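You operate a simulated robot arm through the tools that you are given. There is no shell and no other tool. Be economical: measure what you need, move in short steps, check, and stop when the job is done.

Carry out the task below with a simulated two-armed robot. There is one attempt and no reset: what you move stays moved.

TASK
Take the cap off the red-cap jar and lay it down on the machine end of the tool bench. Then turn the orange speed dial to 5. Then fetch the steel plate and set it on the free end of the feed bench. Then take the small steel ring and leave it on top of the green can. Then put the green clamp on the second shelf from the bottom of the grey rack. Do these in the order given.

Only the result counts: the job must be done as asked and must still hold three seconds after the hand-in. Knocking over, shifting, dropping, spilling or breaking anything else fails it. A push-on lid holds only when it is set on centred and level and pressed home; a screw cap is set on level and turned clockwise until tight.

THE ROBOT
Two 7-joint arms with fingered hands on one trunk, on a base that drives. Base frame: it is fixed to the floor where the robot stands at the start and does not move with it; the origin is under the middle of the robot, x ahead of it, y to its left, z up. Lengths are in m, angles in rad, forces in N, time in s.
The left shoulder is at the start at [0.07, 0.172, 1.252], the right one opposite. With the tool pointing down near the work surface each hand reaches from about 0.1 to 0.96 m from the robot's upright axis, wherever it stands, measured 20 degrees to its own side. Places, roughly: free end of the feed bench (22x40 cm) [6.04, -6.34, 0.86]; green can (9x9x10 cm) [-7.6, -7.7, 1.3]; green clamp (10x4x2 cm) [-7.6, -7.5, 1.2]; orange speed dial [-0.4, -4.3, 0.6]; red-cap jar [1, 0, 1]; second shelf of the grey rack [-7.6, -7.7, 0.5]; small steel ring (6x6x2 cm) [-5.4, -9.3, 0.7]; steel plate (10x8x2 cm) [3.7, -3.3, 0.4]. Payload 5 kg a hand.
Tool frame (each hand has its own): the origin (TCP) lies between the finger pads and is the grasp point; the fingertips stand 0.043 m ahead of it; z points along the fingers, y is the line along which they close. Largest opening 0.144 m; the body of the gripper starts 0.05 m behind the TCP. The gripper is a hand of 5 fingers: y runs from the thumb to the fingers, the wrist lies at [-0.021, -0.124, -0.221] in the tool frame, and closing takes about 1.5 s.
Orientation is that of the tool frame in the base frame, as a unit quaternion [x, y, z, w]. With the fingers straight down and the wrist toward the robot, the tool's x, y and z point along [0, 1, 0], [1, 0, 0] and [0, 0, -1] of the base frame.

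THE INTERFACE
- The arms move only by the tool apply_moves. It takes "left_steps", "right_steps" or both (then of equal length, played together; a hand with none holds still); each is a list of rows, each a list of 7 numbers: the shift along the base's x, y, z in m, then the turn, a rotation vector about the base's x, y, z in degrees, then the opening, from 0 (shut) to 1 (fully open). In form: [[tx, ty, tz, wx, wy, wz, grip], ...]. A call has 1 to 10 rows; each row shifts and turns the commanded pose from where the row before left it. Rows are played at 5 a second. More than 0.05 m and 0.15 rad between two rows, or a gripper value outside its range, and nothing of the call is played. Where a pose cannot be reached the arm comes as near as it can. A force on the tool above 40 N (or 10 N above the force at the start of the call, whichever is more), or a blocked arm, ends the call early, and 0.2 s more pass. Each finger travels about 0.045 m/s and halts on what it meets, pressing with about 31 N; the grip force reading is that of the motor and also rises with nothing between the fingers. The clock runs only during rows and for 0.2 s after the last one: add rows that do not move to give the fingers time. The reply holds the time, the measured pose of the TCP, the force on the tool along the base axes, the opening and the grip force, in the units named above and with some noise, with the torque about the TCP (base axes, N m) and any sound that the robot's microphone picked up.
- Cameras (640 x 400 px; columns grow to the right, rows downward): "scene" is now at [0.1396, 0.0159, 1.4956]; the picture's right is [0.16, -0.99, -0.00], its down [-0.49, -0.08, -0.87] and it looks along [0.86, 0.14, -0.49] (base axes); focal length 250 px, centre (320, 200). "left" rides on the left gripper at [-0.086, -0.109, -0.167] in its tool frame; the picture's right is [-0.80, -0.28, 0.53], its down [0.54, -0.73, 0.42] and it looks along [0.27, 0.63, 0.73] (tool axes); focal length 275 px, centre (320, 200). "right" rides on the right gripper at [0.086, -0.108, -0.168] in its tool frame; the picture's right is [-0.80, 0.28, -0.53], its down [-0.54, -0.73, 0.42] and it looks along [-0.27, 0.63, 0.73] (tool axes); focal length 275 px, centre (320, 200). There is no depth. A picture from a camera that has moved, and an enlarged one, comes with that camera's place and axes in the base frame and with its lens.
- grab_frame(camera): a new picture of that camera. It takes no simulated time.
- lift_body(by): slides the trunk up (or, below 0, down) by that many m; the arms and the scene camera ride with it, the base frame stays. It gives what a move gives, with no picture.
- steer(legs): drives the robot by 1 to 6 legs, each [ahead, left, turn to the left] in m, m and rad, along the robot's own axes; the way and the turn of a leg run together, so that a leg with both is an arc; at most 1.5 m and 3.142 rad a leg. The arms and the cameras ride along, it lands a little off, and it stops where it bumps. It gives what a move gives.
- hand_shape(shape, hand): the hand has 5 fingers and takes this shape, open, in about a second: jaw (thumb against the fingers, like two jaws); tri (thumb and two fingers); tip (a fingertip pinch); poke (one finger out to press); point (the index stretched); flat (the hand flat); cup (the hand cupped); fist (a fist). The gripper value then closes the fingers along that shape, each until it touches; the sizes above hold for jaw. It gives what a move gives, with no picture.
- pan_tilt(pan, tilt): turns the head with the scene camera to pan (to the left, within 1.501 rad either way) and tilt (down, from -0.506 to 1.204), counted from straight ahead of the robot. It gives what a move gives.
- zoom(camera, box): a new picture of the part [left, top, right, bottom] of that camera's present view, enlarged. It takes no simulated time.
- finish_job(): hands the job in; it is judged then, once.

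Work in short steps. Places have to be worked out from the pictures, the camera data and where the tool is seen: move nearer, look again, correct. Check each grasp and each placing, and mend what went wrong. You have 165 turns and 122 pictures in all, those below and enlarged ones among them. Open the grippers and draw the arms clear of the work before you hand the job in, unless the task says otherwise.

The tools are called after "Emit:" as a command line: name --argument value ..., lists and objects as JSON in quotes. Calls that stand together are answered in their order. apply_moves: Moves the arms, as the interface text tells. Its arguments: {"type":"object","properties":{"left_steps":{"type":"array","items":{"type":"array","items":{"type":"number"}}},"right_steps":{"type":"array","items":{"type":"array","items":{"type":"number"}}}},"required":[]} The other tools are called the same way: lift_body (by) slides the trunk up or down; hand_shape (shape, hand) gives the hand a shape; steer (legs) drives the base; pan_tilt (pan, tilt) turns the head that bears the scene camera; grab_frame (camera) takes a picture; zoom (camera, box) takes an enlarged picture of a part of a camera's view; finish_job () hands the job in.

At the start:

```text
time: 0.0
left_tcp_pos: [0.7132, 0.3273, 1.1388]
left_tool_rot: [0.707, 0.707, -0.001, -0.001]
left_force: [0.9, -0.3, -0.4]
left_moment: [0.01, 0.02, 0.03]
left_finger_gap: 0.1439
left_finger_force: 0.1
left_shape: jaw
right_tcp_pos: [0.7168, -0.2811, 1.1978]
right_tool_rot: [0.707, 0.707, 0.0, 0.001]
right_force: [-0.3, 0.4, 0.2]
right_moment: [0.01, -0.01, -0.01]
right_finger_gap: 0.1435
right_finger_force: 0.1
right_shape: jaw
trunk travel left (down, up): [-0.35, 0.59]
robot x, y, heading: [-0.0011, 0.0002, -0.003]
head pan, tilt: [0.159, 0.513]
```

scene: 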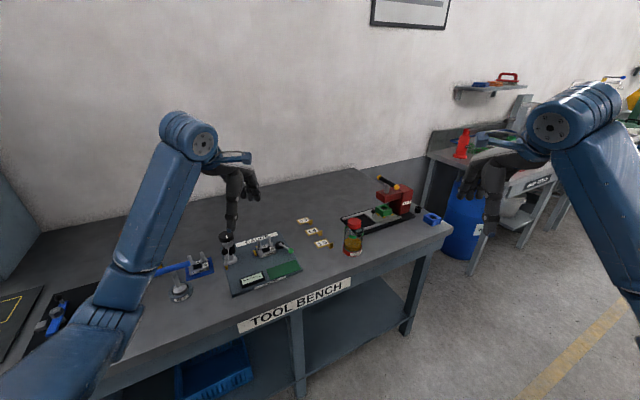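
right: 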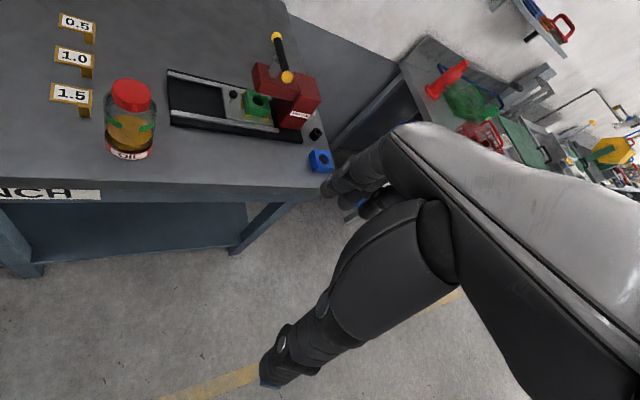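
left: 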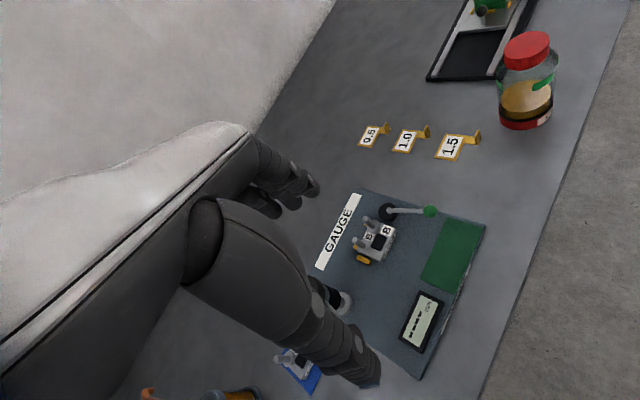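

The scene shows the jar with the red cap near [0.915, 0.014, 0.97]. I'll zoom in on the jar and the machine end for details.

Emit:
zoom --camera "right" --box '[0, 0, 340, 212]'

Emit:
zoom --camera "scene" --box '[300, 150, 480, 262]'

```text
1.88 times, centred on (170, 106) of right
camera zoom: at [0.6096, -0.1954, 1.3644], right [0.28, -0.8, 0.53], down [-0.73, -0.54, -0.42], along [0.63, -0.27, -0.73], focal length 518 px, centre (602, 377)
```

zoom: 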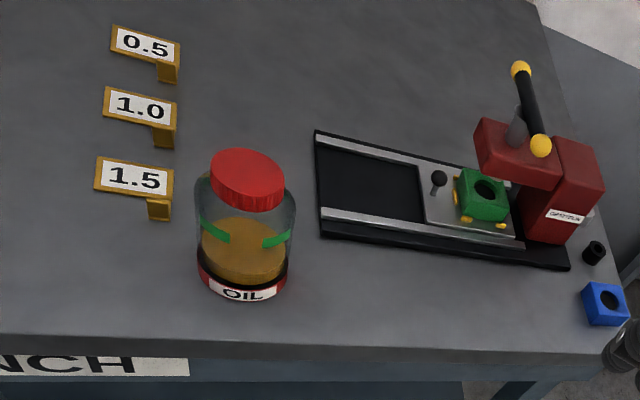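

```text
3.56 times, centred on (390, 206) of scene
camera zoom: at [0.1396, 0.0159, 1.4956], right [0.16, -0.99, 0.0], down [-0.49, -0.08, -0.87], along [0.86, 0.14, -0.49], focal length 889 px, centre (71, 179)
```

zoom: 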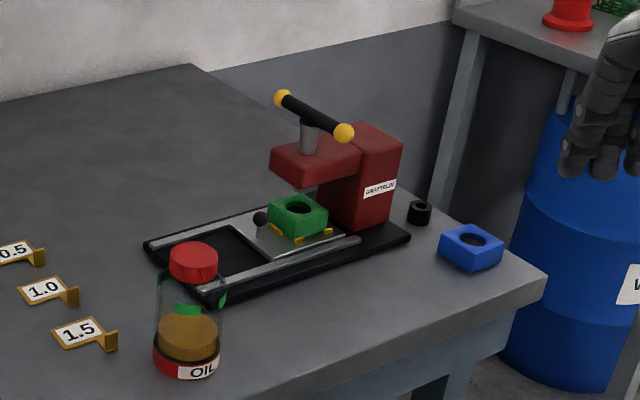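

The table is at about z=0.835, and the jar is about 9 cm wide with a cap of about 7 cm. Free space lies in the strip in front of the press. I drive a little nearer, tilt the head, and look again.

Emit:
steer --legs '[[0.13, -0.05, 0]]'

Emit:
pan_tilt --pan -0.1 --tilt 0.75

Emit:
grab_frame --camera "scene"

Emit:
grab_frame --camera "right"

```text
time: 1.3
left_tcp_pos: [0.8427, 0.2772, 1.1406]
left_tool_rot: [0.707, 0.707, 0.0, -0.001]
left_force: [0.7, 0.3, -0.3]
left_moment: [0.03, 0.0, 0.03]
left_finger_gap: 0.1436
left_finger_force: 0.1
left_shape: jaw
right_tcp_pos: [0.8461, -0.3306, 1.1968]
right_tool_rot: [0.707, 0.707, 0.0, 0.0]
right_force: [0.2, -0.3, -0.7]
right_moment: [0.02, 0.01, 0.01]
right_finger_gap: 0.1441
right_finger_force: 0.1
right_shape: jaw
trunk travel left (down, up): [-0.35, 0.59]
robot x, y, heading: [0.129, -0.0482, -0.005]
head pan, tilt: [0.159, 0.513]
```

```text
time: 2.1
left_tcp_pos: [0.8443, 0.2768, 1.1388]
left_tool_rot: [0.708, 0.706, -0.001, -0.001]
left_force: [0.4, 0.5, -0.1]
left_moment: [0.03, 0.05, -0.03]
left_finger_gap: 0.1438
left_finger_force: 0.1
left_shape: jaw
right_tcp_pos: [0.8471, -0.3313, 1.1966]
right_tool_rot: [0.707, 0.707, 0.001, 0.0]
right_force: [-0.7, -0.6, -0.2]
right_moment: [-0.02, 0.01, 0.03]
right_finger_gap: 0.1436
right_finger_force: 0.1
right_shape: jaw
trunk travel left (down, up): [-0.35, 0.59]
robot x, y, heading: [0.1286, -0.0514, -0.003]
head pan, tilt: [-0.099, 0.75]
```

```text
116 pictures are left
camera scene: at [0.2632, -0.0565, 1.475], right [-0.1, -0.99, 0.0], down [-0.68, 0.07, -0.73], along [0.73, -0.07, -0.68], focal length 250 px, centre (320, 200)
```

scene: 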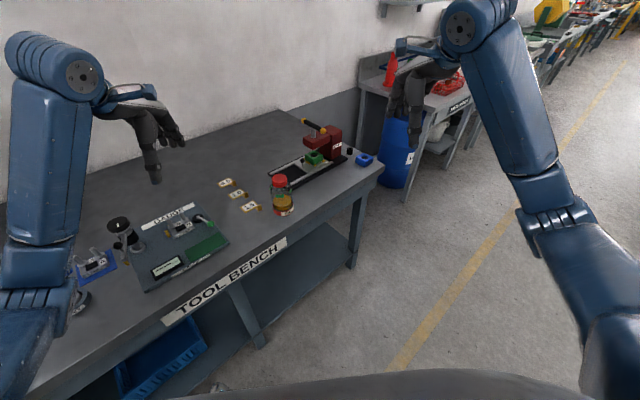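

```text
115 pictures are left
camera right: at [0.74, -0.2459, 1.3643], right [0.28, -0.8, 0.53], down [-0.73, -0.54, -0.42], along [0.63, -0.27, -0.73], focal length 275 px, centre (320, 200)
```

right: 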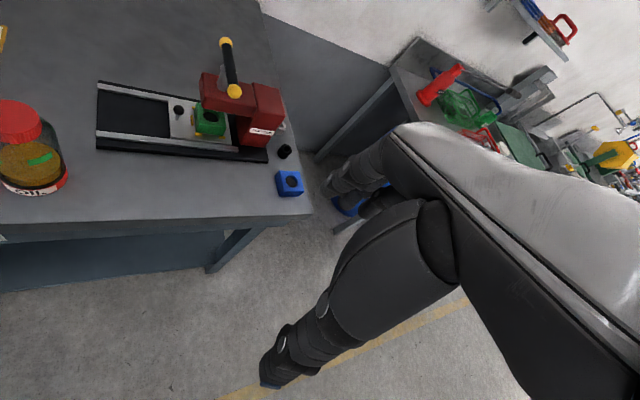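

The jar's cap is confirmed at (0.914, 0.010, 0.970). The left hand will hold the jar body from the front, so I turn it horizontal while still high up.

Emit:
apply_moves --left_steps '[[-0.01, -0.012, -0.004, -8.5, 0, 0, 1], [-0.01, -0.012, -0.004, -8.5, 0, 0, 1], [-0.01, -0.012, -0.004, -8.5, 0, 0, 1], [-0.01, -0.012, -0.004, -8.5, 0, 0, 1], [-0.01, -0.012, -0.004, -8.5, 0, 0, 1], [-0.01, -0.012, -0.004, -8.5, 0, 0, 1], [-0.01, -0.012, -0.004, -8.5, 0, 0, 1], [-0.01, -0.012, -0.004, -8.5, 0, 0, 1], [-0.01, -0.012, -0.004, -8.5, 0, 0, 1], [-0.01, -0.012, -0.004, -8.5, 0, 0, 1]]'

Emit:
apply_moves --left_steps '[[0, -0.008, 0, -5, 0, 0, 1], [0.0, -0.011, 0, 0, 0, 8.333, 1], [0, -0.011, 0, 0, 0, 8.333, 1], [0, -0.011, 0, 0, 0, 8.333, 1], [0, -0.011, 0, 0, 0, 8.333, 1], [0, -0.011, 0, 0, 0, 8.333, 1], [0, -0.011, 0, 0, 0, 8.333, 1], [0, -0.011, 0, 0, 0, 8.333, 1], [0, -0.011, 0, 0, 0, 8.333, 1], [0, -0.011, 0, 0, 0, 8.333, 1]]'

Emit:
grab_frame --camera "scene"

Emit:
grab_frame --camera "left"

```text
time: 4.3
left_tcp_pos: [0.7446, 0.1585, 1.0987]
left_tool_rot: [0.521, 0.52, -0.478, 0.479]
left_force: [0.3, -0.6, -0.1]
left_moment: [0.06, 0.0, 0.01]
left_finger_gap: 0.1437
left_finger_force: 0.1
left_shape: jaw
right_tcp_pos: [0.8454, -0.3311, 1.1967]
right_tool_rot: [0.708, 0.707, 0.0, 0.001]
right_force: [0.6, -0.5, -0.1]
right_moment: [-0.03, 0.0, 0.02]
right_finger_gap: 0.1436
right_finger_force: 0.1
right_shape: jaw
trunk travel left (down, up): [-0.35, 0.59]
robot x, y, heading: [0.1284, -0.0466, -0.002]
head pan, tilt: [-0.099, 0.75]
```

```text
time: 6.0
left_tcp_pos: [0.7427, 0.1003, 1.0834]
left_tool_rot: [0.316, 0.682, -0.153, 0.642]
left_force: [0.9, 0.2, 0.3]
left_moment: [0.02, 0.0, 0.0]
left_finger_gap: 0.1439
left_finger_force: 0.0
left_shape: jaw
right_tcp_pos: [0.8454, -0.3309, 1.1982]
right_tool_rot: [0.708, 0.706, 0.0, 0.0]
right_force: [-1.0, 0.5, 0.4]
right_moment: [-0.03, 0.02, 0.02]
right_finger_gap: 0.1436
right_finger_force: 0.0
right_shape: jaw
trunk travel left (down, up): [-0.35, 0.59]
robot x, y, heading: [0.1296, -0.0479, 0.002]
head pan, tilt: [-0.099, 0.75]
stopped in row 8 (left hand): the arm was blocked; the commanded pose is now the measured one
```

```text
114 pictures are left
camera scene: at [0.2618, -0.0556, 1.4751], right [-0.1, -0.99, 0.0], down [-0.68, 0.07, -0.73], along [0.73, -0.07, -0.68], focal length 250 px, centre (320, 200)
```

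scene: 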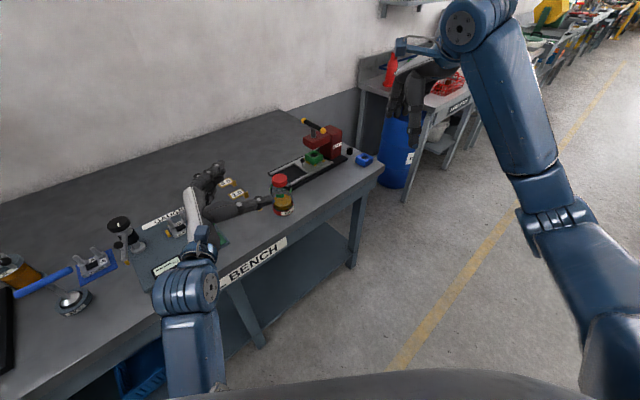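

```text
113 pictures are left
camera left: at [0.5421, 0.1009, 1.1681], right [0.22, -0.73, 0.65], down [-0.11, -0.68, -0.72], along [0.97, 0.09, -0.23], focal length 275 px, centre (320, 200)
```

left: 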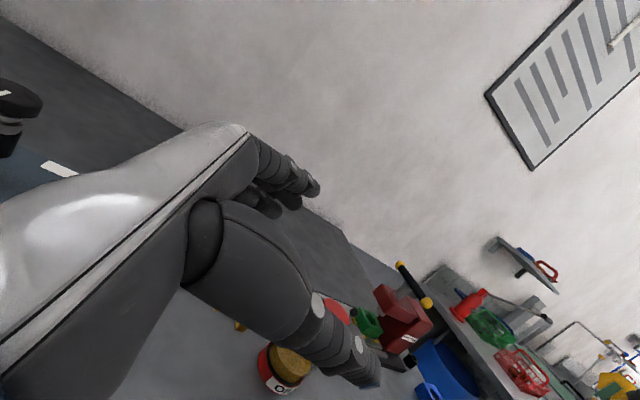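

The left hand is blocked short of the yaw I wanted, at a yaw of about -38° and slightly rolled. I level the roll, pitch it 20° down for clearance over the bench items, and move to a pre-grasp point.

Emit:
apply_moves --left_steps '[[0.013, 0.001, 0, -4.5, 3.5, 0.75, 0.9], [0.013, 0.001, 0, -4.5, 3.5, 0.75, 0.9], [0.013, 0.001, 0, 3.9, 4.9, 0, 0.9], [0.013, 0.001, 0, 3.9, 4.9, 0, 0.9], [0, 0, -0.03, 0, 0, 0, 0.85], [0, 0, -0.03, 0, 0, 0, 0.85], [0, 0, -0.03, 0, 0, 0, 0.85]]'

Emit:
grab_frame --camera "scene"

Emit:
grab_frame --camera "left"

```text
time: 6.7
left_tcp_pos: [0.7694, 0.1255, 1.057]
left_tool_rot: [0.303, 0.738, -0.156, 0.582]
left_force: [-0.2, 0.5, -1.2]
left_moment: [0.03, 0.04, 0.04]
left_finger_gap: 0.1293
left_finger_force: 0.0
left_shape: jaw
right_tcp_pos: [0.8474, -0.3307, 1.196]
right_tool_rot: [0.708, 0.707, 0.0, 0.0]
right_force: [-0.4, -0.5, 0.1]
right_moment: [0.01, 0.03, -0.01]
right_finger_gap: 0.1436
right_finger_force: 0.1
right_shape: jaw
trunk travel left (down, up): [-0.35, 0.59]
robot x, y, heading: [0.1317, -0.0504, 0.001]
head pan, tilt: [-0.099, 0.75]
stopped in row 3 (left hand): the arm was blocked; the commanded pose is now the measured one
```

```text
112 pictures are left
camera scene: at [0.2634, -0.0566, 1.4749], right [-0.1, -0.99, 0.0], down [-0.68, 0.07, -0.73], along [0.73, -0.07, -0.68], focal length 250 px, centre (320, 200)
```

scene: 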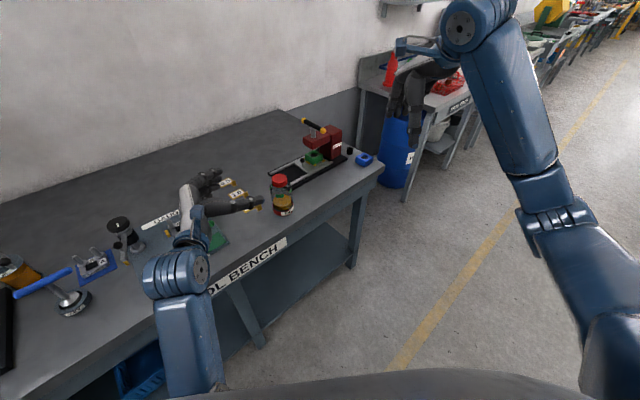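

```text
111 pictures are left
camera left: at [0.5846, 0.1164, 1.1718], right [0.34, -0.74, 0.58], down [-0.21, -0.66, -0.72], along [0.92, 0.13, -0.38], focal length 275 px, centre (320, 200)
```

left: 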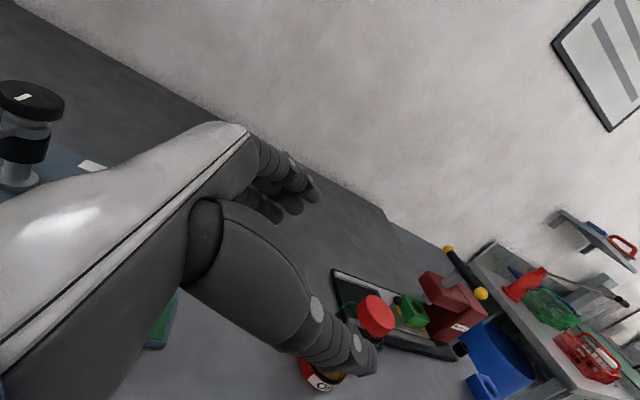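

The arm looks tightly folded, which is probably what blocks it. I back the base up 0.13 m for a longer reach and then retry forward and down.

Emit:
steer --legs '[[-0.13, 0, 0]]'

Emit:
apply_moves --left_steps '[[0.03, -0.004, 0, 0, 0, 0, 0.85], [0.03, -0.004, 0, 0, 0, 0, 0.85], [0.03, -0.004, 0, 0, 0, 0, 0.85], [0.03, -0.004, 0, -2, 1.5, 0, 0.85], [0.03, -0.004, 0, -3, 2, 0, 0.85], [0, 0, -0.03, 2, 3, 0, 0.85], [0, 0, -0.03, 0, 0, 0, 0.85], [0, 0, -0.03, 0, 0, 0, 0.85]]'

Emit:
grab_frame --camera "scene"

```text
time: 8.0
left_tcp_pos: [0.6403, 0.1242, 1.0573]
left_tool_rot: [0.303, 0.738, -0.157, 0.582]
left_force: [-0.4, -0.1, 0.1]
left_moment: [0.0, -0.01, 0.0]
left_finger_gap: 0.1297
left_finger_force: 0.0
left_shape: jaw
right_tcp_pos: [0.7183, -0.3318, 1.1965]
right_tool_rot: [0.707, 0.707, 0.0, 0.0]
right_force: [0.6, -0.3, 0.1]
right_moment: [0.0, -0.04, 0.01]
right_finger_gap: 0.1437
right_finger_force: 0.1
right_shape: jaw
trunk travel left (down, up): [-0.35, 0.59]
robot x, y, heading: [0.0013, -0.0482, 0.001]
head pan, tilt: [-0.099, 0.75]
```

```text
time: 9.0
left_tcp_pos: [0.7493, 0.1575, 1.0321]
left_tool_rot: [0.328, 0.763, -0.107, 0.547]
left_force: [-0.3, 1.0, -0.4]
left_moment: [0.0, -0.05, -0.02]
left_finger_gap: 0.1226
left_finger_force: 0.0
left_shape: jaw
right_tcp_pos: [0.7205, -0.3317, 1.1952]
right_tool_rot: [0.708, 0.706, -0.001, -0.001]
right_force: [0.8, 0.2, 0.0]
right_moment: [0.02, 0.02, 0.02]
right_finger_gap: 0.1436
right_finger_force: 0.1
right_shape: jaw
trunk travel left (down, up): [-0.35, 0.59]
robot x, y, heading: [0.0002, -0.0516, -0.008]
head pan, tilt: [-0.099, 0.75]
stopped in row 4 (left hand): the arm was blocked; the commanded pose is now the measured one
```

```text
110 pictures are left
camera scene: at [0.1359, -0.0562, 1.4748], right [-0.1, -0.99, 0.0], down [-0.68, 0.07, -0.73], along [0.73, -0.07, -0.68], focal length 250 px, centre (320, 200)
```

scene: 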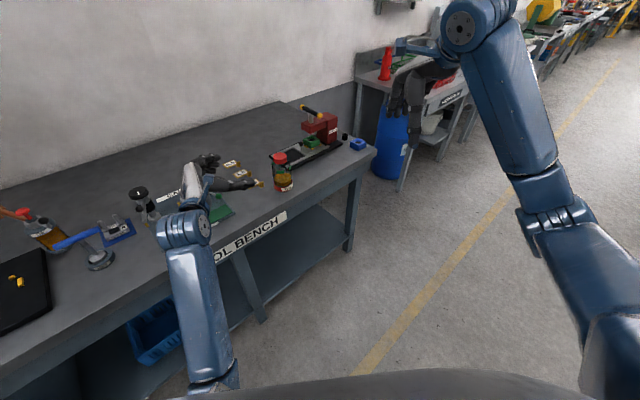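

The natural grip for the left hand has the fingers pointing right, with the thumb on the near side. I reorient it to come in from the left at 35° downward, which passes above the small signs.

Emit:
apply_moves --left_steps '[[0.01, 0.004, 0.004, 0.69, 3.29, -5.93, 0.85], [0.01, 0.004, 0.004, 0.69, 3.29, -5.93, 0.85], [0.01, 0.004, 0.004, 0.69, 3.29, -5.93, 0.85], [0.01, 0.004, 0.004, 0.69, 3.29, -5.93, 0.85], [0.01, 0.004, 0.004, 0.69, 3.29, -5.93, 0.85], [0.025, -0.01, 0, 0, 0, 0, 0.85], [0.025, -0.015, 0, 0, 0, 0, 0.85], [0.02, -0.015, -0.01, 0, 0, 0, 0.85], [0, -0.01, -0.02, 0, 0, 0, 0.85], [0, 0, -0.02, 0, 0, 0, 0.85]]'

Emit:
grab_frame --camera "left"

Emit:
zoom --camera "scene" --box '[120, 110, 360, 260]'

```text
time: 11.2
left_tcp_pos: [0.8696, 0.1277, 1.0018]
left_tool_rot: [0.509, 0.726, -0.265, 0.379]
left_force: [0.4, -0.4, -0.4]
left_moment: [-0.02, -0.01, 0.01]
left_finger_gap: 0.1223
left_finger_force: 0.0
left_shape: jaw
right_tcp_pos: [0.7192, -0.3315, 1.197]
right_tool_rot: [0.707, 0.707, 0.0, 0.0]
right_force: [0.5, -0.5, 0.2]
right_moment: [-0.03, 0.04, -0.01]
right_finger_gap: 0.1436
right_finger_force: 0.0
right_shape: jaw
trunk travel left (down, up): [-0.35, 0.59]
robot x, y, heading: [0.0, -0.0481, -0.008]
head pan, tilt: [-0.099, 0.75]
```

```text
109 pictures are left
camera left: at [0.7375, 0.1728, 1.169], right [0.04, -0.94, 0.35], down [-0.67, -0.28, -0.69], along [0.74, -0.21, -0.64], focal length 275 px, centre (320, 200)
```

left: 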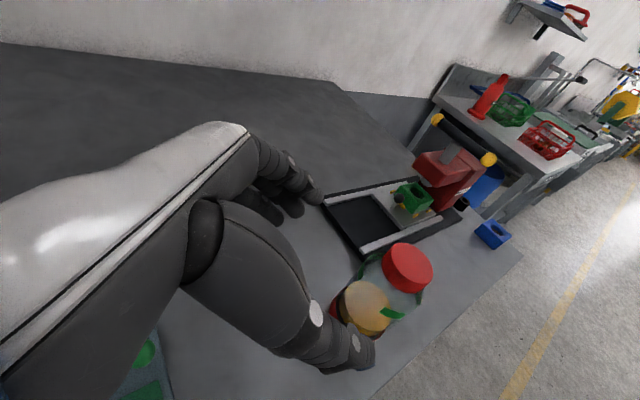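

```text
2.67 times, centred on (240, 185) of scene
camera zoom: at [0.1345, -0.0559, 1.475], right [-0.1, -0.99, 0.0], down [-0.68, 0.07, -0.73], along [0.73, -0.07, -0.68], focal length 667 px, centre (533, 240)
```

zoom: 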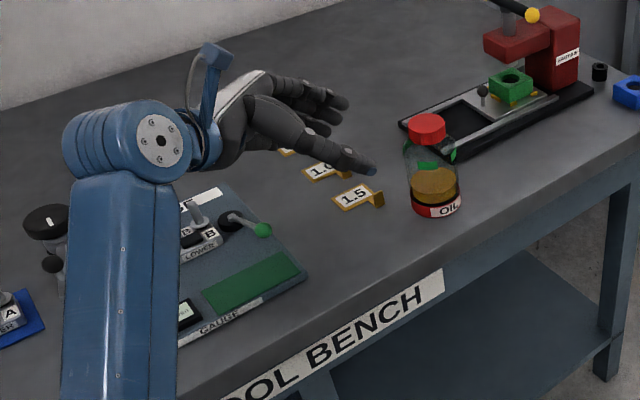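

The left hand is well posed, and its camera confirms the cap at (0.91, 0.009). I slide in along the finger direction to straddle the jar with the hand fully open.

Emit:
apply_moves --left_steps '[[0, 0, -0.008, 0, 0, 0, 1], [0, 0, -0.008, 0, 0, 0, 1], [0, 0, 0, 0, 0, 0, 1], [0.011, -0.03, -0.0215, 0, 0, 0, 1], [0.011, -0.03, -0.0215, 0, 0, 0, 1], [0.01, -0.03, -0.0215, 0, 0, 0, 1], [0.005, -0.014, -0.012, 0, 0, 0, 1]]'

Emit:
grab_frame --camera "left"

Emit:
zoom --camera "scene" --box '[180, 120, 340, 220]'

```text
time: 12.8
left_tcp_pos: [0.9076, 0.0242, 0.9084]
left_tool_rot: [0.509, 0.726, -0.266, 0.379]
left_force: [1.3, 1.3, 0.0]
left_moment: [-0.02, 0.0, 0.01]
left_finger_gap: 0.1435
left_finger_force: 0.1
left_shape: jaw
right_tcp_pos: [0.7193, -0.3317, 1.1965]
right_tool_rot: [0.708, 0.706, 0.0, 0.0]
right_force: [-0.3, 0.5, -0.6]
right_moment: [-0.03, -0.04, 0.01]
right_finger_gap: 0.1437
right_finger_force: 0.0
right_shape: jaw
trunk travel left (down, up): [-0.35, 0.59]
robot x, y, heading: [0.0057, -0.0515, 0.0]
head pan, tilt: [-0.099, 0.75]
```

```text
107 pictures are left
camera left: at [0.7759, 0.0698, 1.0759], right [0.04, -0.94, 0.35], down [-0.67, -0.28, -0.69], along [0.74, -0.21, -0.64], focal length 275 px, centre (320, 200)
```

left: 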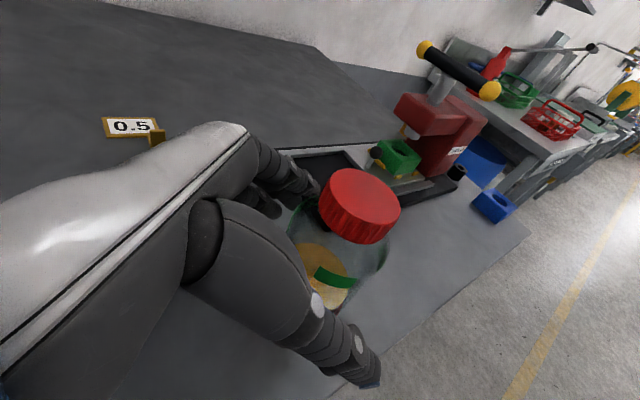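

```text
4.00 times, centred on (260, 170) of scene
camera zoom: at [0.1344, -0.0565, 1.475], right [-0.1, -0.99, 0.0], down [-0.68, 0.07, -0.73], along [0.73, -0.07, -0.68], focal length 1000 px, centre (560, 320)
```

zoom: 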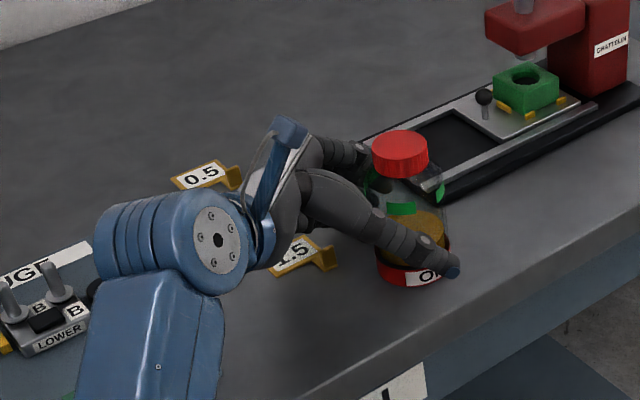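

The hand straddles the jar and is nearly centred. I go the last 1.5 cm and close gently on the jar body.

Emit:
apply_moves --left_steps '[[0.003, -0.013, -0.008, 0, 0, 0, 1], [0, 0, 0, 0, 0, 0, 0.8], [0, 0, 0, 0, 0, 0, 0.7], [0, 0, 0, 0, 0, 0, 0.62], [0, 0, 0, 0, 0, 0, 0.55], [0, 0, 0, 0, 0, 0, 0.5], [0, 0, 0, 0, 0, 0, 0.45], [0, 0, 0, 0, 0, 0, 0.4], [0, 0, 0, 0, 0, 0, 0.4]]'

Emit:
grab_frame --camera "left"

```text
time: 14.8
left_tcp_pos: [0.9102, 0.013, 0.9016]
left_tool_rot: [0.509, 0.726, -0.265, 0.378]
left_force: [0.5, -0.5, 4.3]
left_moment: [0.15, -0.22, -0.02]
left_finger_gap: 0.0529
left_finger_force: 27.2
left_shape: jaw
right_tcp_pos: [0.7184, -0.3311, 1.1978]
right_tool_rot: [0.708, 0.707, 0.0, 0.0]
right_force: [0.2, -0.4, -0.2]
right_moment: [0.0, 0.02, 0.01]
right_finger_gap: 0.1435
right_finger_force: 0.1
right_shape: jaw
trunk travel left (down, up): [-0.35, 0.59]
robot x, y, heading: [0.0015, -0.0493, -0.001]
head pan, tilt: [-0.099, 0.75]
```

```text
105 pictures are left
camera left: at [0.7784, 0.0573, 1.0691], right [0.04, -0.94, 0.35], down [-0.67, -0.28, -0.69], along [0.74, -0.21, -0.64], focal length 275 px, centre (320, 200)
```

left: 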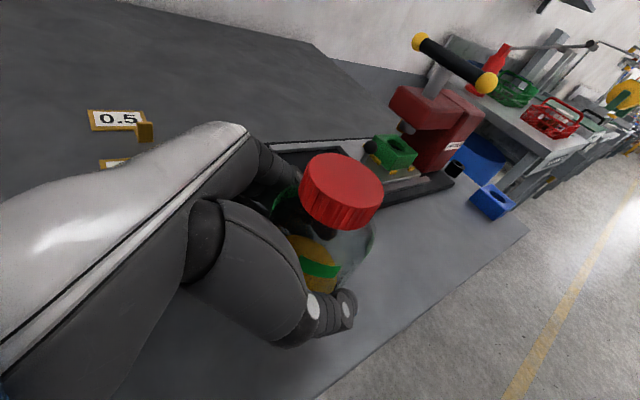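

The jar is gripped and stayed upright. Now I bring the right hand over the cap, yawed +20°.

Emit:
apply_moves --right_steps '[[0.024, 0.042, 0, 0, 0, 2.5, 1], [0.024, 0.042, 0, 0, 0, 2.5, 1], [0.024, 0.042, 0, 0, 0, 2.5, 1], [0.024, 0.042, 0, 0, 0, 2.5, 1], [0.024, 0.042, 0, 0, 0, 2.5, 0.8], [0.024, 0.042, 0, 0, 0, 2.5, 0.8], [0.024, 0.042, 0, 0, 0, 2.5, 0.8], [0.026, 0.047, -0.01, 0, 0, 2.5, 0.8], [0, 0, -0.04, 0, 0, 0, 0.8], [0, 0, -0.04, 0, 0, 0, 0.8]]'

Emit:
grab_frame --camera "right"

Emit:
zoom --camera "scene" --box '[160, 80, 400, 230]'

```text
refused: row 8 steps farther than a row can; nothing moved
```

```text
104 pictures are left
camera right: at [0.6106, -0.246, 1.3647], right [0.28, -0.8, 0.53], down [-0.73, -0.54, -0.42], along [0.63, -0.27, -0.73], focal length 275 px, centre (320, 200)
```

right: 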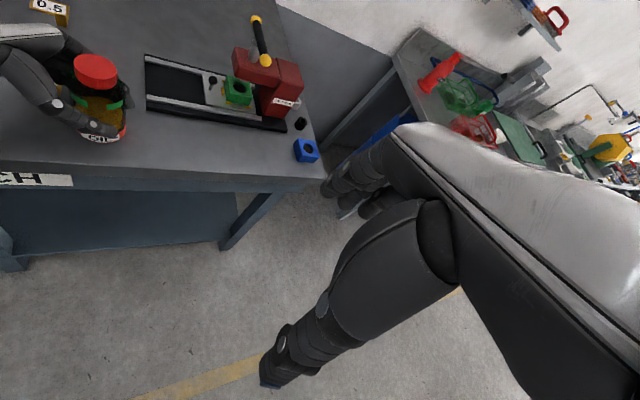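

```text
2.67 times, centred on (280, 155) of scene
camera zoom: at [0.1337, -0.0564, 1.4751], right [-0.1, -0.99, 0.0], down [-0.68, 0.07, -0.73], along [0.73, -0.07, -0.68], focal length 667 px, centre (427, 320)
```

zoom: 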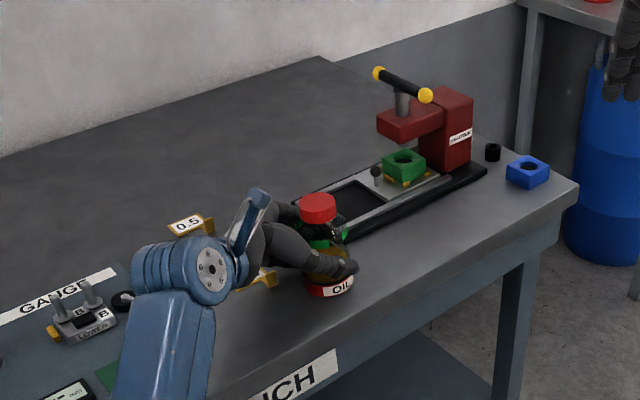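

One row was too long, so nothing moved. I replay it with shorter rows, since the cap is still at (0.914, 0.011).

Emit:
apply_moves --right_steps '[[0.024, 0.042, 0, 0, 0, 2.5, 1], [0.024, 0.042, 0, 0, 0, 2.5, 1], [0.024, 0.042, 0, 0, 0, 2.5, 1], [0.024, 0.042, 0, 0, 0, 2.5, 1], [0.024, 0.042, 0, 0, 0, 2.5, 0.85], [0.024, 0.042, 0, 0, 0, 2.5, 0.85], [0.024, 0.042, 0, 0, 0, 2.5, 0.85], [0.024, 0.042, -0.01, 0, 0, 2.5, 0.85], [0.003, 0.006, -0.04, 0, 0, 0, 0.85], [0, 0, -0.04, 0, 0, 0, 0.85]]'

Emit:
grab_frame --camera "right"

Emit:
zoom --camera "scene" --box '[160, 80, 400, 230]'

```text
time: 17.0
left_tcp_pos: [0.9104, 0.0131, 0.9031]
left_tool_rot: [0.509, 0.725, -0.266, 0.379]
left_force: [2.0, 0.0, 6.7]
left_moment: [0.14, -0.27, -0.08]
left_finger_gap: 0.0528
left_finger_force: 31.0
left_shape: jaw
right_tcp_pos: [0.9141, 0.0102, 1.1082]
right_tool_rot: [0.573, 0.819, 0.0, 0.0]
right_force: [0.0, 0.7, 0.5]
right_moment: [-0.04, -0.01, 0.01]
right_finger_gap: 0.1225
right_finger_force: 0.1
right_shape: jaw
trunk travel left (down, up): [-0.35, 0.59]
robot x, y, heading: [0.0039, -0.0484, 0.0]
head pan, tilt: [-0.099, 0.75]
```

```text
102 pictures are left
camera right: at [0.7838, 0.0533, 1.2757], right [0.54, -0.65, 0.53], down [-0.5, -0.76, -0.42], along [0.68, -0.04, -0.73], focal length 275 px, centre (320, 200)
```

right: 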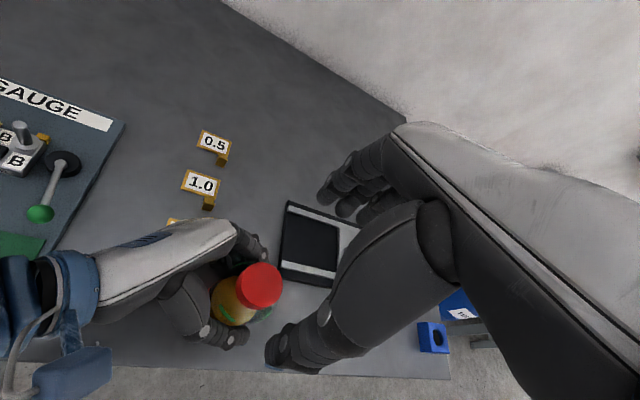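

```text
2.67 times, centred on (280, 155) of scene
camera zoom: at [0.1342, -0.0557, 1.4751], right [-0.1, -0.99, 0.0], down [-0.68, 0.07, -0.73], along [0.73, -0.07, -0.68], focal length 667 px, centre (427, 320)
```

zoom: 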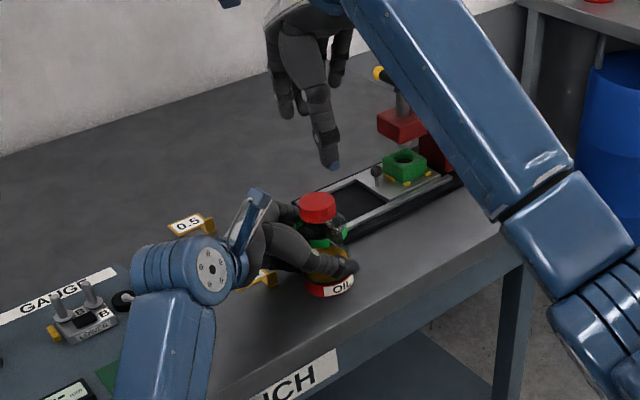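

The right hand is centred over the cap. I descend so that the fingertips reach the cap's skirt.

Emit:
apply_moves --right_steps '[[-0.001, 0.0, -0.03, 0, 0, 0, 0.8], [0, 0, -0.03, 0, 0, 0, 0.75], [0, 0, -0.03, 0, 0, 0, 0.75], [0, 0, -0.02, 0, 0, 0, 0.75], [0, 0, -0.018, 0, 0, 0, 0.75]]'

Emit:
grab_frame --camera "right"

Emit:
zoom --camera "scene" --box '[200, 110, 360, 210]'

```text
time: 18.2
left_tcp_pos: [0.9119, 0.0126, 0.903]
left_tool_rot: [0.509, 0.726, -0.265, 0.378]
left_force: [-0.3, 1.1, 6.5]
left_moment: [0.27, -0.18, -0.01]
left_finger_gap: 0.0526
left_finger_force: 31.5
left_shape: jaw
right_tcp_pos: [0.9113, 0.0098, 0.9777]
right_tool_rot: [0.575, 0.818, 0.0, 0.0]
right_force: [0.2, 0.0, 0.0]
right_moment: [-0.05, 0.05, -0.02]
right_finger_gap: 0.108
right_finger_force: 0.0
right_shape: jaw
trunk travel left (down, up): [-0.35, 0.59]
robot x, y, heading: [-0.0001, -0.046, -0.004]
head pan, tilt: [-0.099, 0.75]
```

```text
100 pictures are left
camera right: at [0.7813, 0.0522, 1.1454], right [0.54, -0.65, 0.53], down [-0.5, -0.76, -0.42], along [0.68, -0.04, -0.73], focal length 275 px, centre (320, 200)
```

right: 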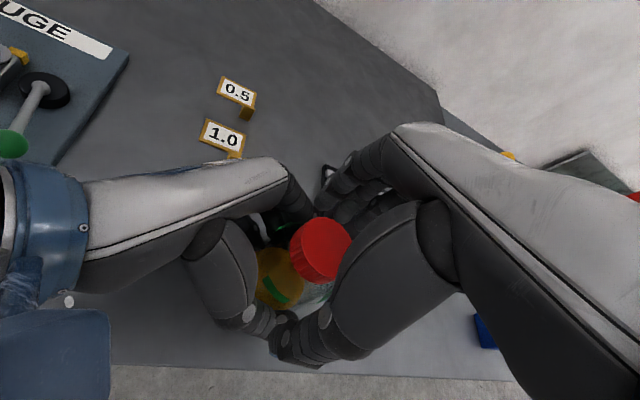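

```text
4.00 times, centred on (280, 160) of scene
camera zoom: at [0.1337, -0.0561, 1.4751], right [-0.1, -0.99, 0.0], down [-0.68, 0.07, -0.73], along [0.73, -0.07, -0.68], focal length 1000 px, centre (480, 360)
```

zoom: 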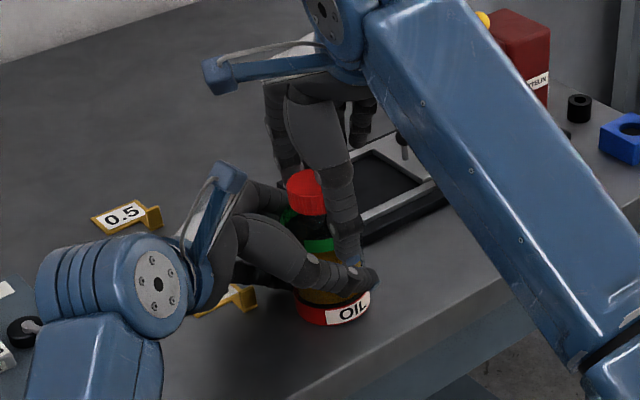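

The fingers straddle the cap, but the right thumb is close to the left thumb. I raise it 6 mm and close on the cap.

Emit:
apply_moves --right_steps '[[0, 0, 0.006, 0, 0, 0, 0.7], [0, 0, 0, 0, 0, 0, 0.6], [0, 0, 0, 0, 0, 0, 0.5], [0, 0, 0, 0, 0, 0, 0.42], [0, 0, 0, 0, 0, 0, 0.36], [0, 0, 0, 0, 0, 0, 0.3], [0, 0, 0, 0, 0, 0, 0.3], [0, 0, 0, 0, 0, 0, 0.3]]'

Emit:
grab_frame --camera "right"

```text
time: 20.0
left_tcp_pos: [0.9088, 0.012, 0.9038]
left_tool_rot: [0.509, 0.726, -0.266, 0.379]
left_force: [5.1, 1.7, 3.7]
left_moment: [0.3, -0.2, -0.04]
left_finger_gap: 0.0524
left_finger_force: 31.0
left_shape: jaw
right_tcp_pos: [0.9109, 0.0109, 0.9848]
right_tool_rot: [0.574, 0.819, 0.001, 0.001]
right_force: [-4.4, -2.4, 8.0]
right_moment: [-0.12, 0.24, -0.05]
right_finger_gap: 0.0553
right_finger_force: 31.4
right_shape: jaw
trunk travel left (down, up): [-0.35, 0.59]
robot x, y, heading: [0.0036, -0.0468, -0.001]
head pan, tilt: [-0.099, 0.75]
```

```text
98 pictures are left
camera right: at [0.78, 0.053, 1.1534], right [0.54, -0.65, 0.53], down [-0.5, -0.76, -0.42], along [0.68, -0.04, -0.73], focal length 275 px, centre (320, 200)
```

right: 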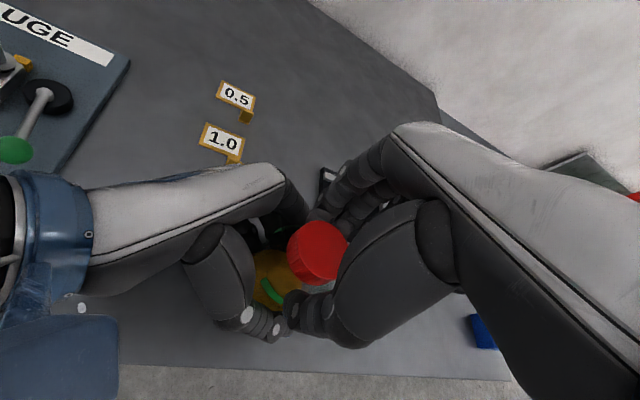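

The cap is gripped with 31 N. I twist it counterclockwise, in moderate steps at first to read the torque.

Emit:
apply_moves --right_steps '[[0, 0, 0, 0, 0, 7, 0.3], [0, 0, 0, 0, 0, 7, 0.3], [0, 0, 0, 0, 0, 7, 0.3], [0, 0, 0, 0, 0, 7, 0.3]]'

```text
time: 21.0
left_tcp_pos: [0.9106, 0.0111, 0.9032]
left_tool_rot: [0.509, 0.726, -0.265, 0.379]
left_force: [2.3, 4.1, 3.6]
left_moment: [0.3, -0.53, 0.59]
left_finger_gap: 0.0515
left_finger_force: 30.6
left_shape: jaw
right_tcp_pos: [0.9115, 0.0083, 0.9868]
right_tool_rot: [0.36, 0.933, 0.001, 0.002]
right_force: [4.2, -5.7, 19.2]
right_moment: [-0.04, -0.22, -0.83]
right_finger_gap: 0.0543
right_finger_force: 30.9
right_shape: jaw
trunk travel left (down, up): [-0.35, 0.59]
robot x, y, heading: [-0.0012, -0.0518, 0.001]
head pan, tilt: [-0.099, 0.75]
```

There is about 0.8 N·m of resistance and the left hand sees the counter-torque, so this is a screw cap. I continue with slight upward motion.

Emit:
apply_moves --right_steps '[[0, 0, 0.0007, 0, 0, 7, 0.3], [0, 0, 0.0007, 0, 0, 7, 0.3], [0, 0, 0.0007, 0, 0, 7, 0.3], [0, 0, 0.0007, 0, 0, 7, 0.3]]'

Emit:
grab_frame --camera "right"

Emit:
grab_frame --camera "left"

```text
time: 22.0
left_tcp_pos: [0.9086, 0.0122, 0.9025]
left_tool_rot: [0.51, 0.725, -0.266, 0.378]
left_force: [-18.2, -2.2, 1.9]
left_moment: [0.58, -1.12, 1.37]
left_finger_gap: 0.0506
left_finger_force: 31.3
left_shape: jaw
right_tcp_pos: [0.9107, 0.01, 0.989]
right_tool_rot: [0.122, 0.993, 0.001, 0.002]
right_force: [20.3, 2.4, 16.2]
right_moment: [0.39, -0.66, -1.56]
right_finger_gap: 0.0533
right_finger_force: 30.4
right_shape: jaw
trunk travel left (down, up): [-0.35, 0.59]
robot x, y, heading: [-0.0001, -0.0488, -0.002]
head pan, tilt: [-0.099, 0.75]
```

```text
97 pictures are left
camera right: at [0.8017, -0.0749, 1.1572], right [0.84, 0.08, 0.54], down [0.35, -0.84, -0.42], along [0.41, 0.54, -0.73], focal length 275 px, centre (320, 200)
```

right: 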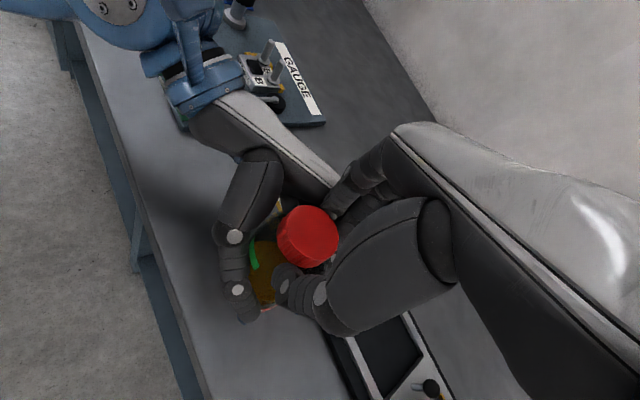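

```text
96 pictures are left
camera left: at [0.7769, 0.057, 1.0695], right [0.04, -0.94, 0.35], down [-0.67, -0.28, -0.69], along [0.74, -0.21, -0.64], focal length 275 px, centre (320, 200)
```

left: 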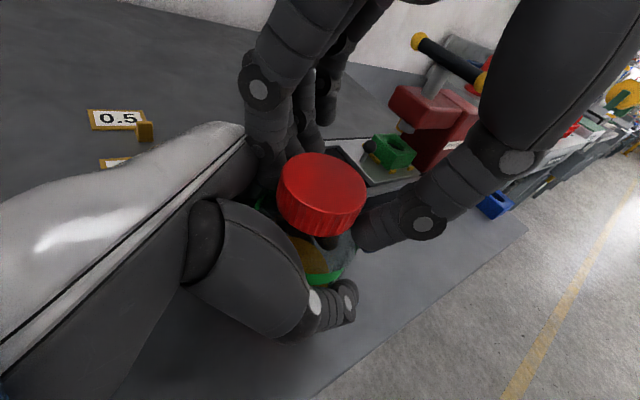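

The torque grew to 1.5 N·m, so I check whether the jar itself is turning.

Emit:
zoom --camera "scene" --box '[200, 110, 360, 210]'

Emit:
zoom --camera "left" --box '[200, 120, 440, 320]'

```text
4.00 times, centred on (280, 160) of scene
camera zoom: at [0.1321, -0.0561, 1.4752], right [-0.1, -0.99, 0.0], down [-0.68, 0.07, -0.73], along [0.73, -0.07, -0.68], focal length 1000 px, centre (480, 360)
```

zoom: 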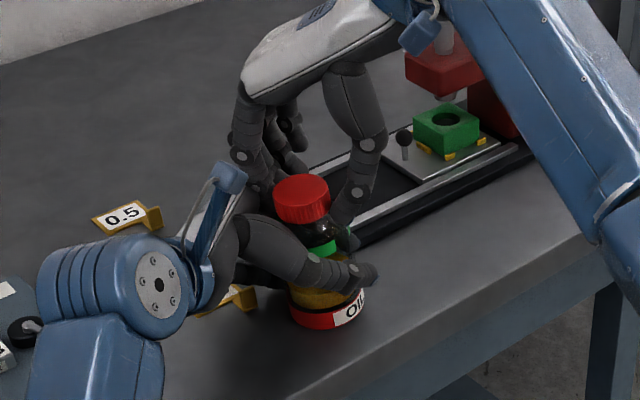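

```text
2.00 times, centred on (320, 220) of left
camera zoom: at [0.7769, 0.057, 1.0695], right [0.04, -0.94, 0.35], down [-0.67, -0.28, -0.69], along [0.74, -0.21, -0.64], focal length 551 px, centre (320, 160)
```

zoom: 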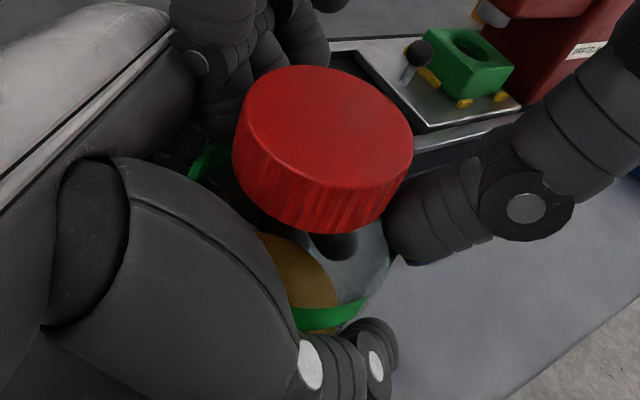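

The jar slipped a little in the left hand, but the cap turned as well. I release, ratchet the right hand back to yaw +5°, and regrip.

Emit:
apply_moves --right_steps '[[0, 0, 0, 0, 0, 0, 0.5], [0, 0, 0, 0, 0, 0, 0.75], [0, 0, 0, 0, 0, 0, 0.75], [0, 0, 0.03, 0, 0, 0, 0.75], [0, 0, 0.02, 0, 0, -8.5, 0.75], [0, 0, 0, 0, 0, -8.5, 0.75], [0, 0, 0, 0, 0, -8.5, 0.75], [0, 0, 0, 0, 0, -8.5, 0.75], [0, 0, 0, 0, 0, -8.5, 0.75], [0, 0, 0, 0, 0, -8.5, 0.75]]'

Emit:
grab_frame --camera "left"

Emit:
zoom --camera "scene" --box '[200, 110, 360, 210]'

```text
time: 24.2
left_tcp_pos: [0.91, 0.0107, 0.9034]
left_tool_rot: [0.509, 0.725, -0.265, 0.379]
left_force: [0.0, 0.6, 12.0]
left_moment: [0.49, -0.14, 0.01]
left_finger_gap: 0.049
left_finger_force: 31.2
left_shape: jaw
right_tcp_pos: [0.9104, 0.0113, 1.0376]
right_tool_rot: [0.538, 0.843, 0.001, 0.0]
right_force: [-0.2, 0.5, 0.6]
right_moment: [0.02, -0.01, 0.02]
right_finger_gap: 0.1077
right_finger_force: 0.0
right_shape: jaw
trunk travel left (down, up): [-0.35, 0.59]
robot x, y, heading: [0.002, -0.0502, -0.001]
head pan, tilt: [-0.099, 0.75]
```

```text
93 pictures are left
camera left: at [0.7778, 0.0574, 1.0698], right [0.04, -0.94, 0.35], down [-0.67, -0.28, -0.69], along [0.74, -0.21, -0.64], focal length 275 px, centre (320, 200)
```

left: 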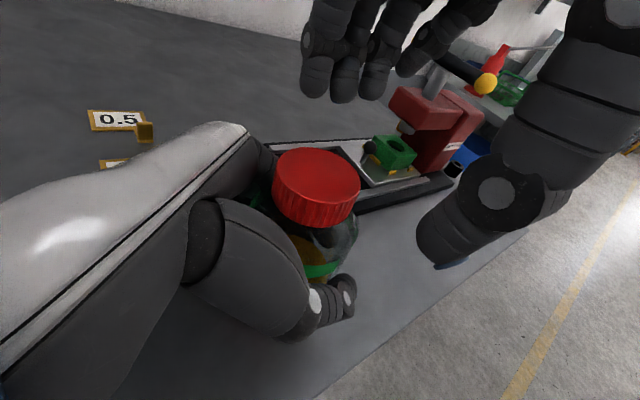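

```text
4.00 times, centred on (280, 160) of scene
camera zoom: at [0.1328, -0.0559, 1.4752], right [-0.1, -0.99, 0.0], down [-0.68, 0.07, -0.73], along [0.73, -0.07, -0.68], focal length 1000 px, centre (480, 360)
```

zoom: 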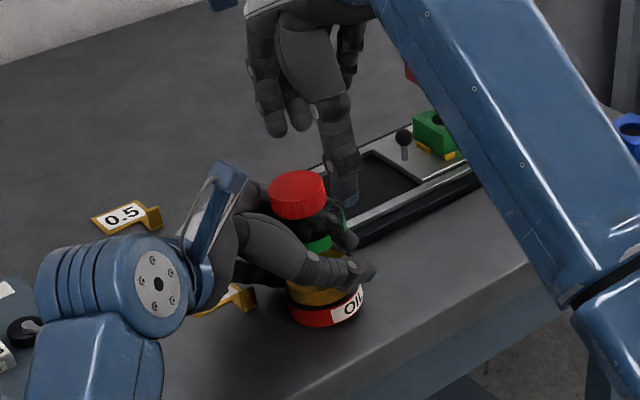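

The cap now sits around (0.913, 0.021) with a slight lean. I shift the right hand 1 cm in y, go down again, and regrip.

Emit:
apply_moves --right_steps '[[0, 0.005, 0, 0, 0, -8, 0.75], [0.001, 0.004, 0, 0, 0, -8, 0.75], [0, 0, -0.025, 0, 0, 0, 0.75], [0, 0, -0.026, 0, 0, 0, 0.7], [0, 0, 0, 0, 0, 0, 0.6], [0, 0, 0, 0, 0, 0, 0.5], [0, 0, 0, 0, 0, 0, 0.4], [0, 0, 0, 0, 0, 0, 0.3], [0, 0, 0, 0, 0, 0, 0.25], [0, 0, 0, 0, 0, 0, 0.25]]'

Emit:
grab_frame --camera "left"

```text
time: 26.4
left_tcp_pos: [0.9092, 0.0113, 0.9037]
left_tool_rot: [0.51, 0.726, -0.266, 0.378]
left_force: [4.8, -1.2, 8.5]
left_moment: [0.39, -0.08, -0.09]
left_finger_gap: 0.0492
left_finger_force: 30.8
left_shape: jaw
right_tcp_pos: [0.9113, 0.0176, 0.9883]
right_tool_rot: [0.65, 0.76, 0.001, 0.001]
right_force: [-4.2, -1.7, 7.4]
right_moment: [-0.06, 0.29, -0.05]
right_finger_gap: 0.0534
right_finger_force: 31.1
right_shape: jaw
trunk travel left (down, up): [-0.35, 0.59]
robot x, y, heading: [0.0011, -0.0499, 0.004]
head pan, tilt: [-0.099, 0.75]
```

```text
91 pictures are left
camera left: at [0.7775, 0.0571, 1.0696], right [0.04, -0.94, 0.35], down [-0.67, -0.28, -0.69], along [0.74, -0.21, -0.64], focal length 275 px, centre (320, 200)
```

left: 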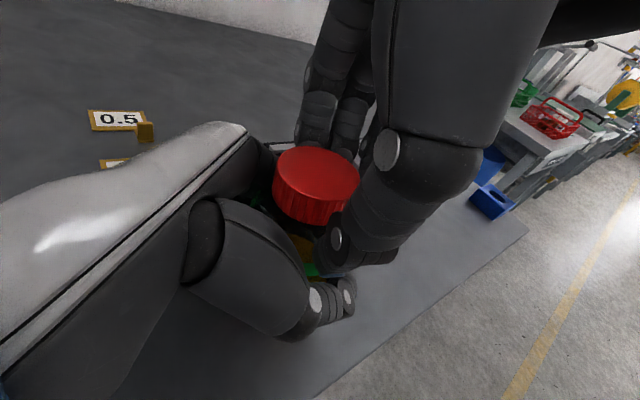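

Gripped again. I twist counterclockwise by 56° while rising slightly.

Emit:
apply_moves --right_steps '[[0, 0, 0.0005, 0, 0, 7, 0.25], [0, 0, 0.0005, 0, 0, 7, 0.25], [0, 0, 0.0005, 0, 0, 7, 0.25], [0, 0, 0.0005, 0, 0, 7, 0.25], [0, 0, 0.0005, 0, 0, 7, 0.25], [0, 0, 0.0005, 0, 0, 7, 0.25], [0, 0, 0.0005, 0, 0, 7, 0.25], [0, 0, 0.0005, 0, 0, 7, 0.25]]'

Emit:
grab_frame --camera "left"

```text
time: 28.3
left_tcp_pos: [0.9074, 0.0118, 0.9051]
left_tool_rot: [0.51, 0.725, -0.266, 0.379]
left_force: [-17.1, 2.0, 8.3]
left_moment: [0.66, -0.33, 0.58]
left_finger_gap: 0.0473
left_finger_force: 31.2
left_shape: jaw
right_tcp_pos: [0.9152, 0.02, 0.9971]
right_tool_rot: [0.219, 0.976, 0.003, 0.006]
right_force: [13.9, -0.8, 13.7]
right_moment: [0.09, -0.5, -0.4]
right_finger_gap: 0.0416
right_finger_force: 31.0
right_shape: jaw
trunk travel left (down, up): [-0.35, 0.59]
robot x, y, heading: [0.0012, -0.0469, 0.002]
head pan, tilt: [-0.099, 0.75]
stopped in row 8 (right hand): the force on the tool passed its limit at 41 N (the readings are from after the stop); the commanded pose is now the measured one
```

```text
90 pictures are left
camera left: at [0.7762, 0.0568, 1.0707], right [0.03, -0.94, 0.35], down [-0.67, -0.28, -0.69], along [0.74, -0.21, -0.64], focal length 275 px, centre (320, 200)
```

left: 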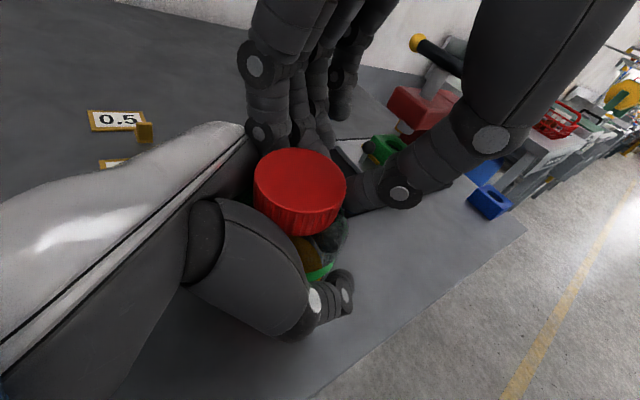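

The right grip is slipping off and the cap has moved left. I zoom in to see whether the cap is loose.

Emit:
zoom --camera "left" --box '[220, 120, 400, 300]'

Emit:
zoom --camera "scene" --box '[230, 130, 330, 200]'

```text
2.22 times, centred on (310, 210) of left
camera zoom: at [0.7762, 0.0568, 1.0707], right [0.03, -0.94, 0.35], down [-0.67, -0.28, -0.69], along [0.74, -0.21, -0.64], focal length 612 px, centre (342, 178)
```

zoom: 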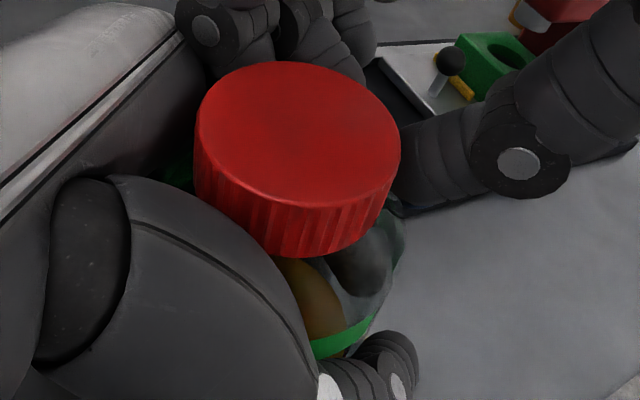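

```text
5.71 times, centred on (280, 165) of scene
camera zoom: at [0.1318, -0.0563, 1.475], right [-0.1, -0.99, 0.0], down [-0.68, 0.07, -0.73], along [0.73, -0.07, -0.68], focal length 1429 px, centre (549, 400)
```

zoom: 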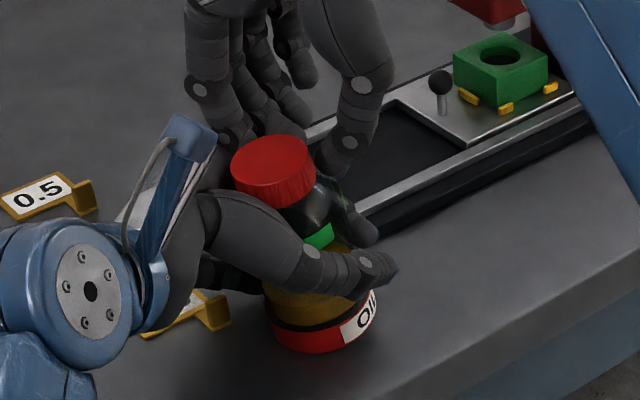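

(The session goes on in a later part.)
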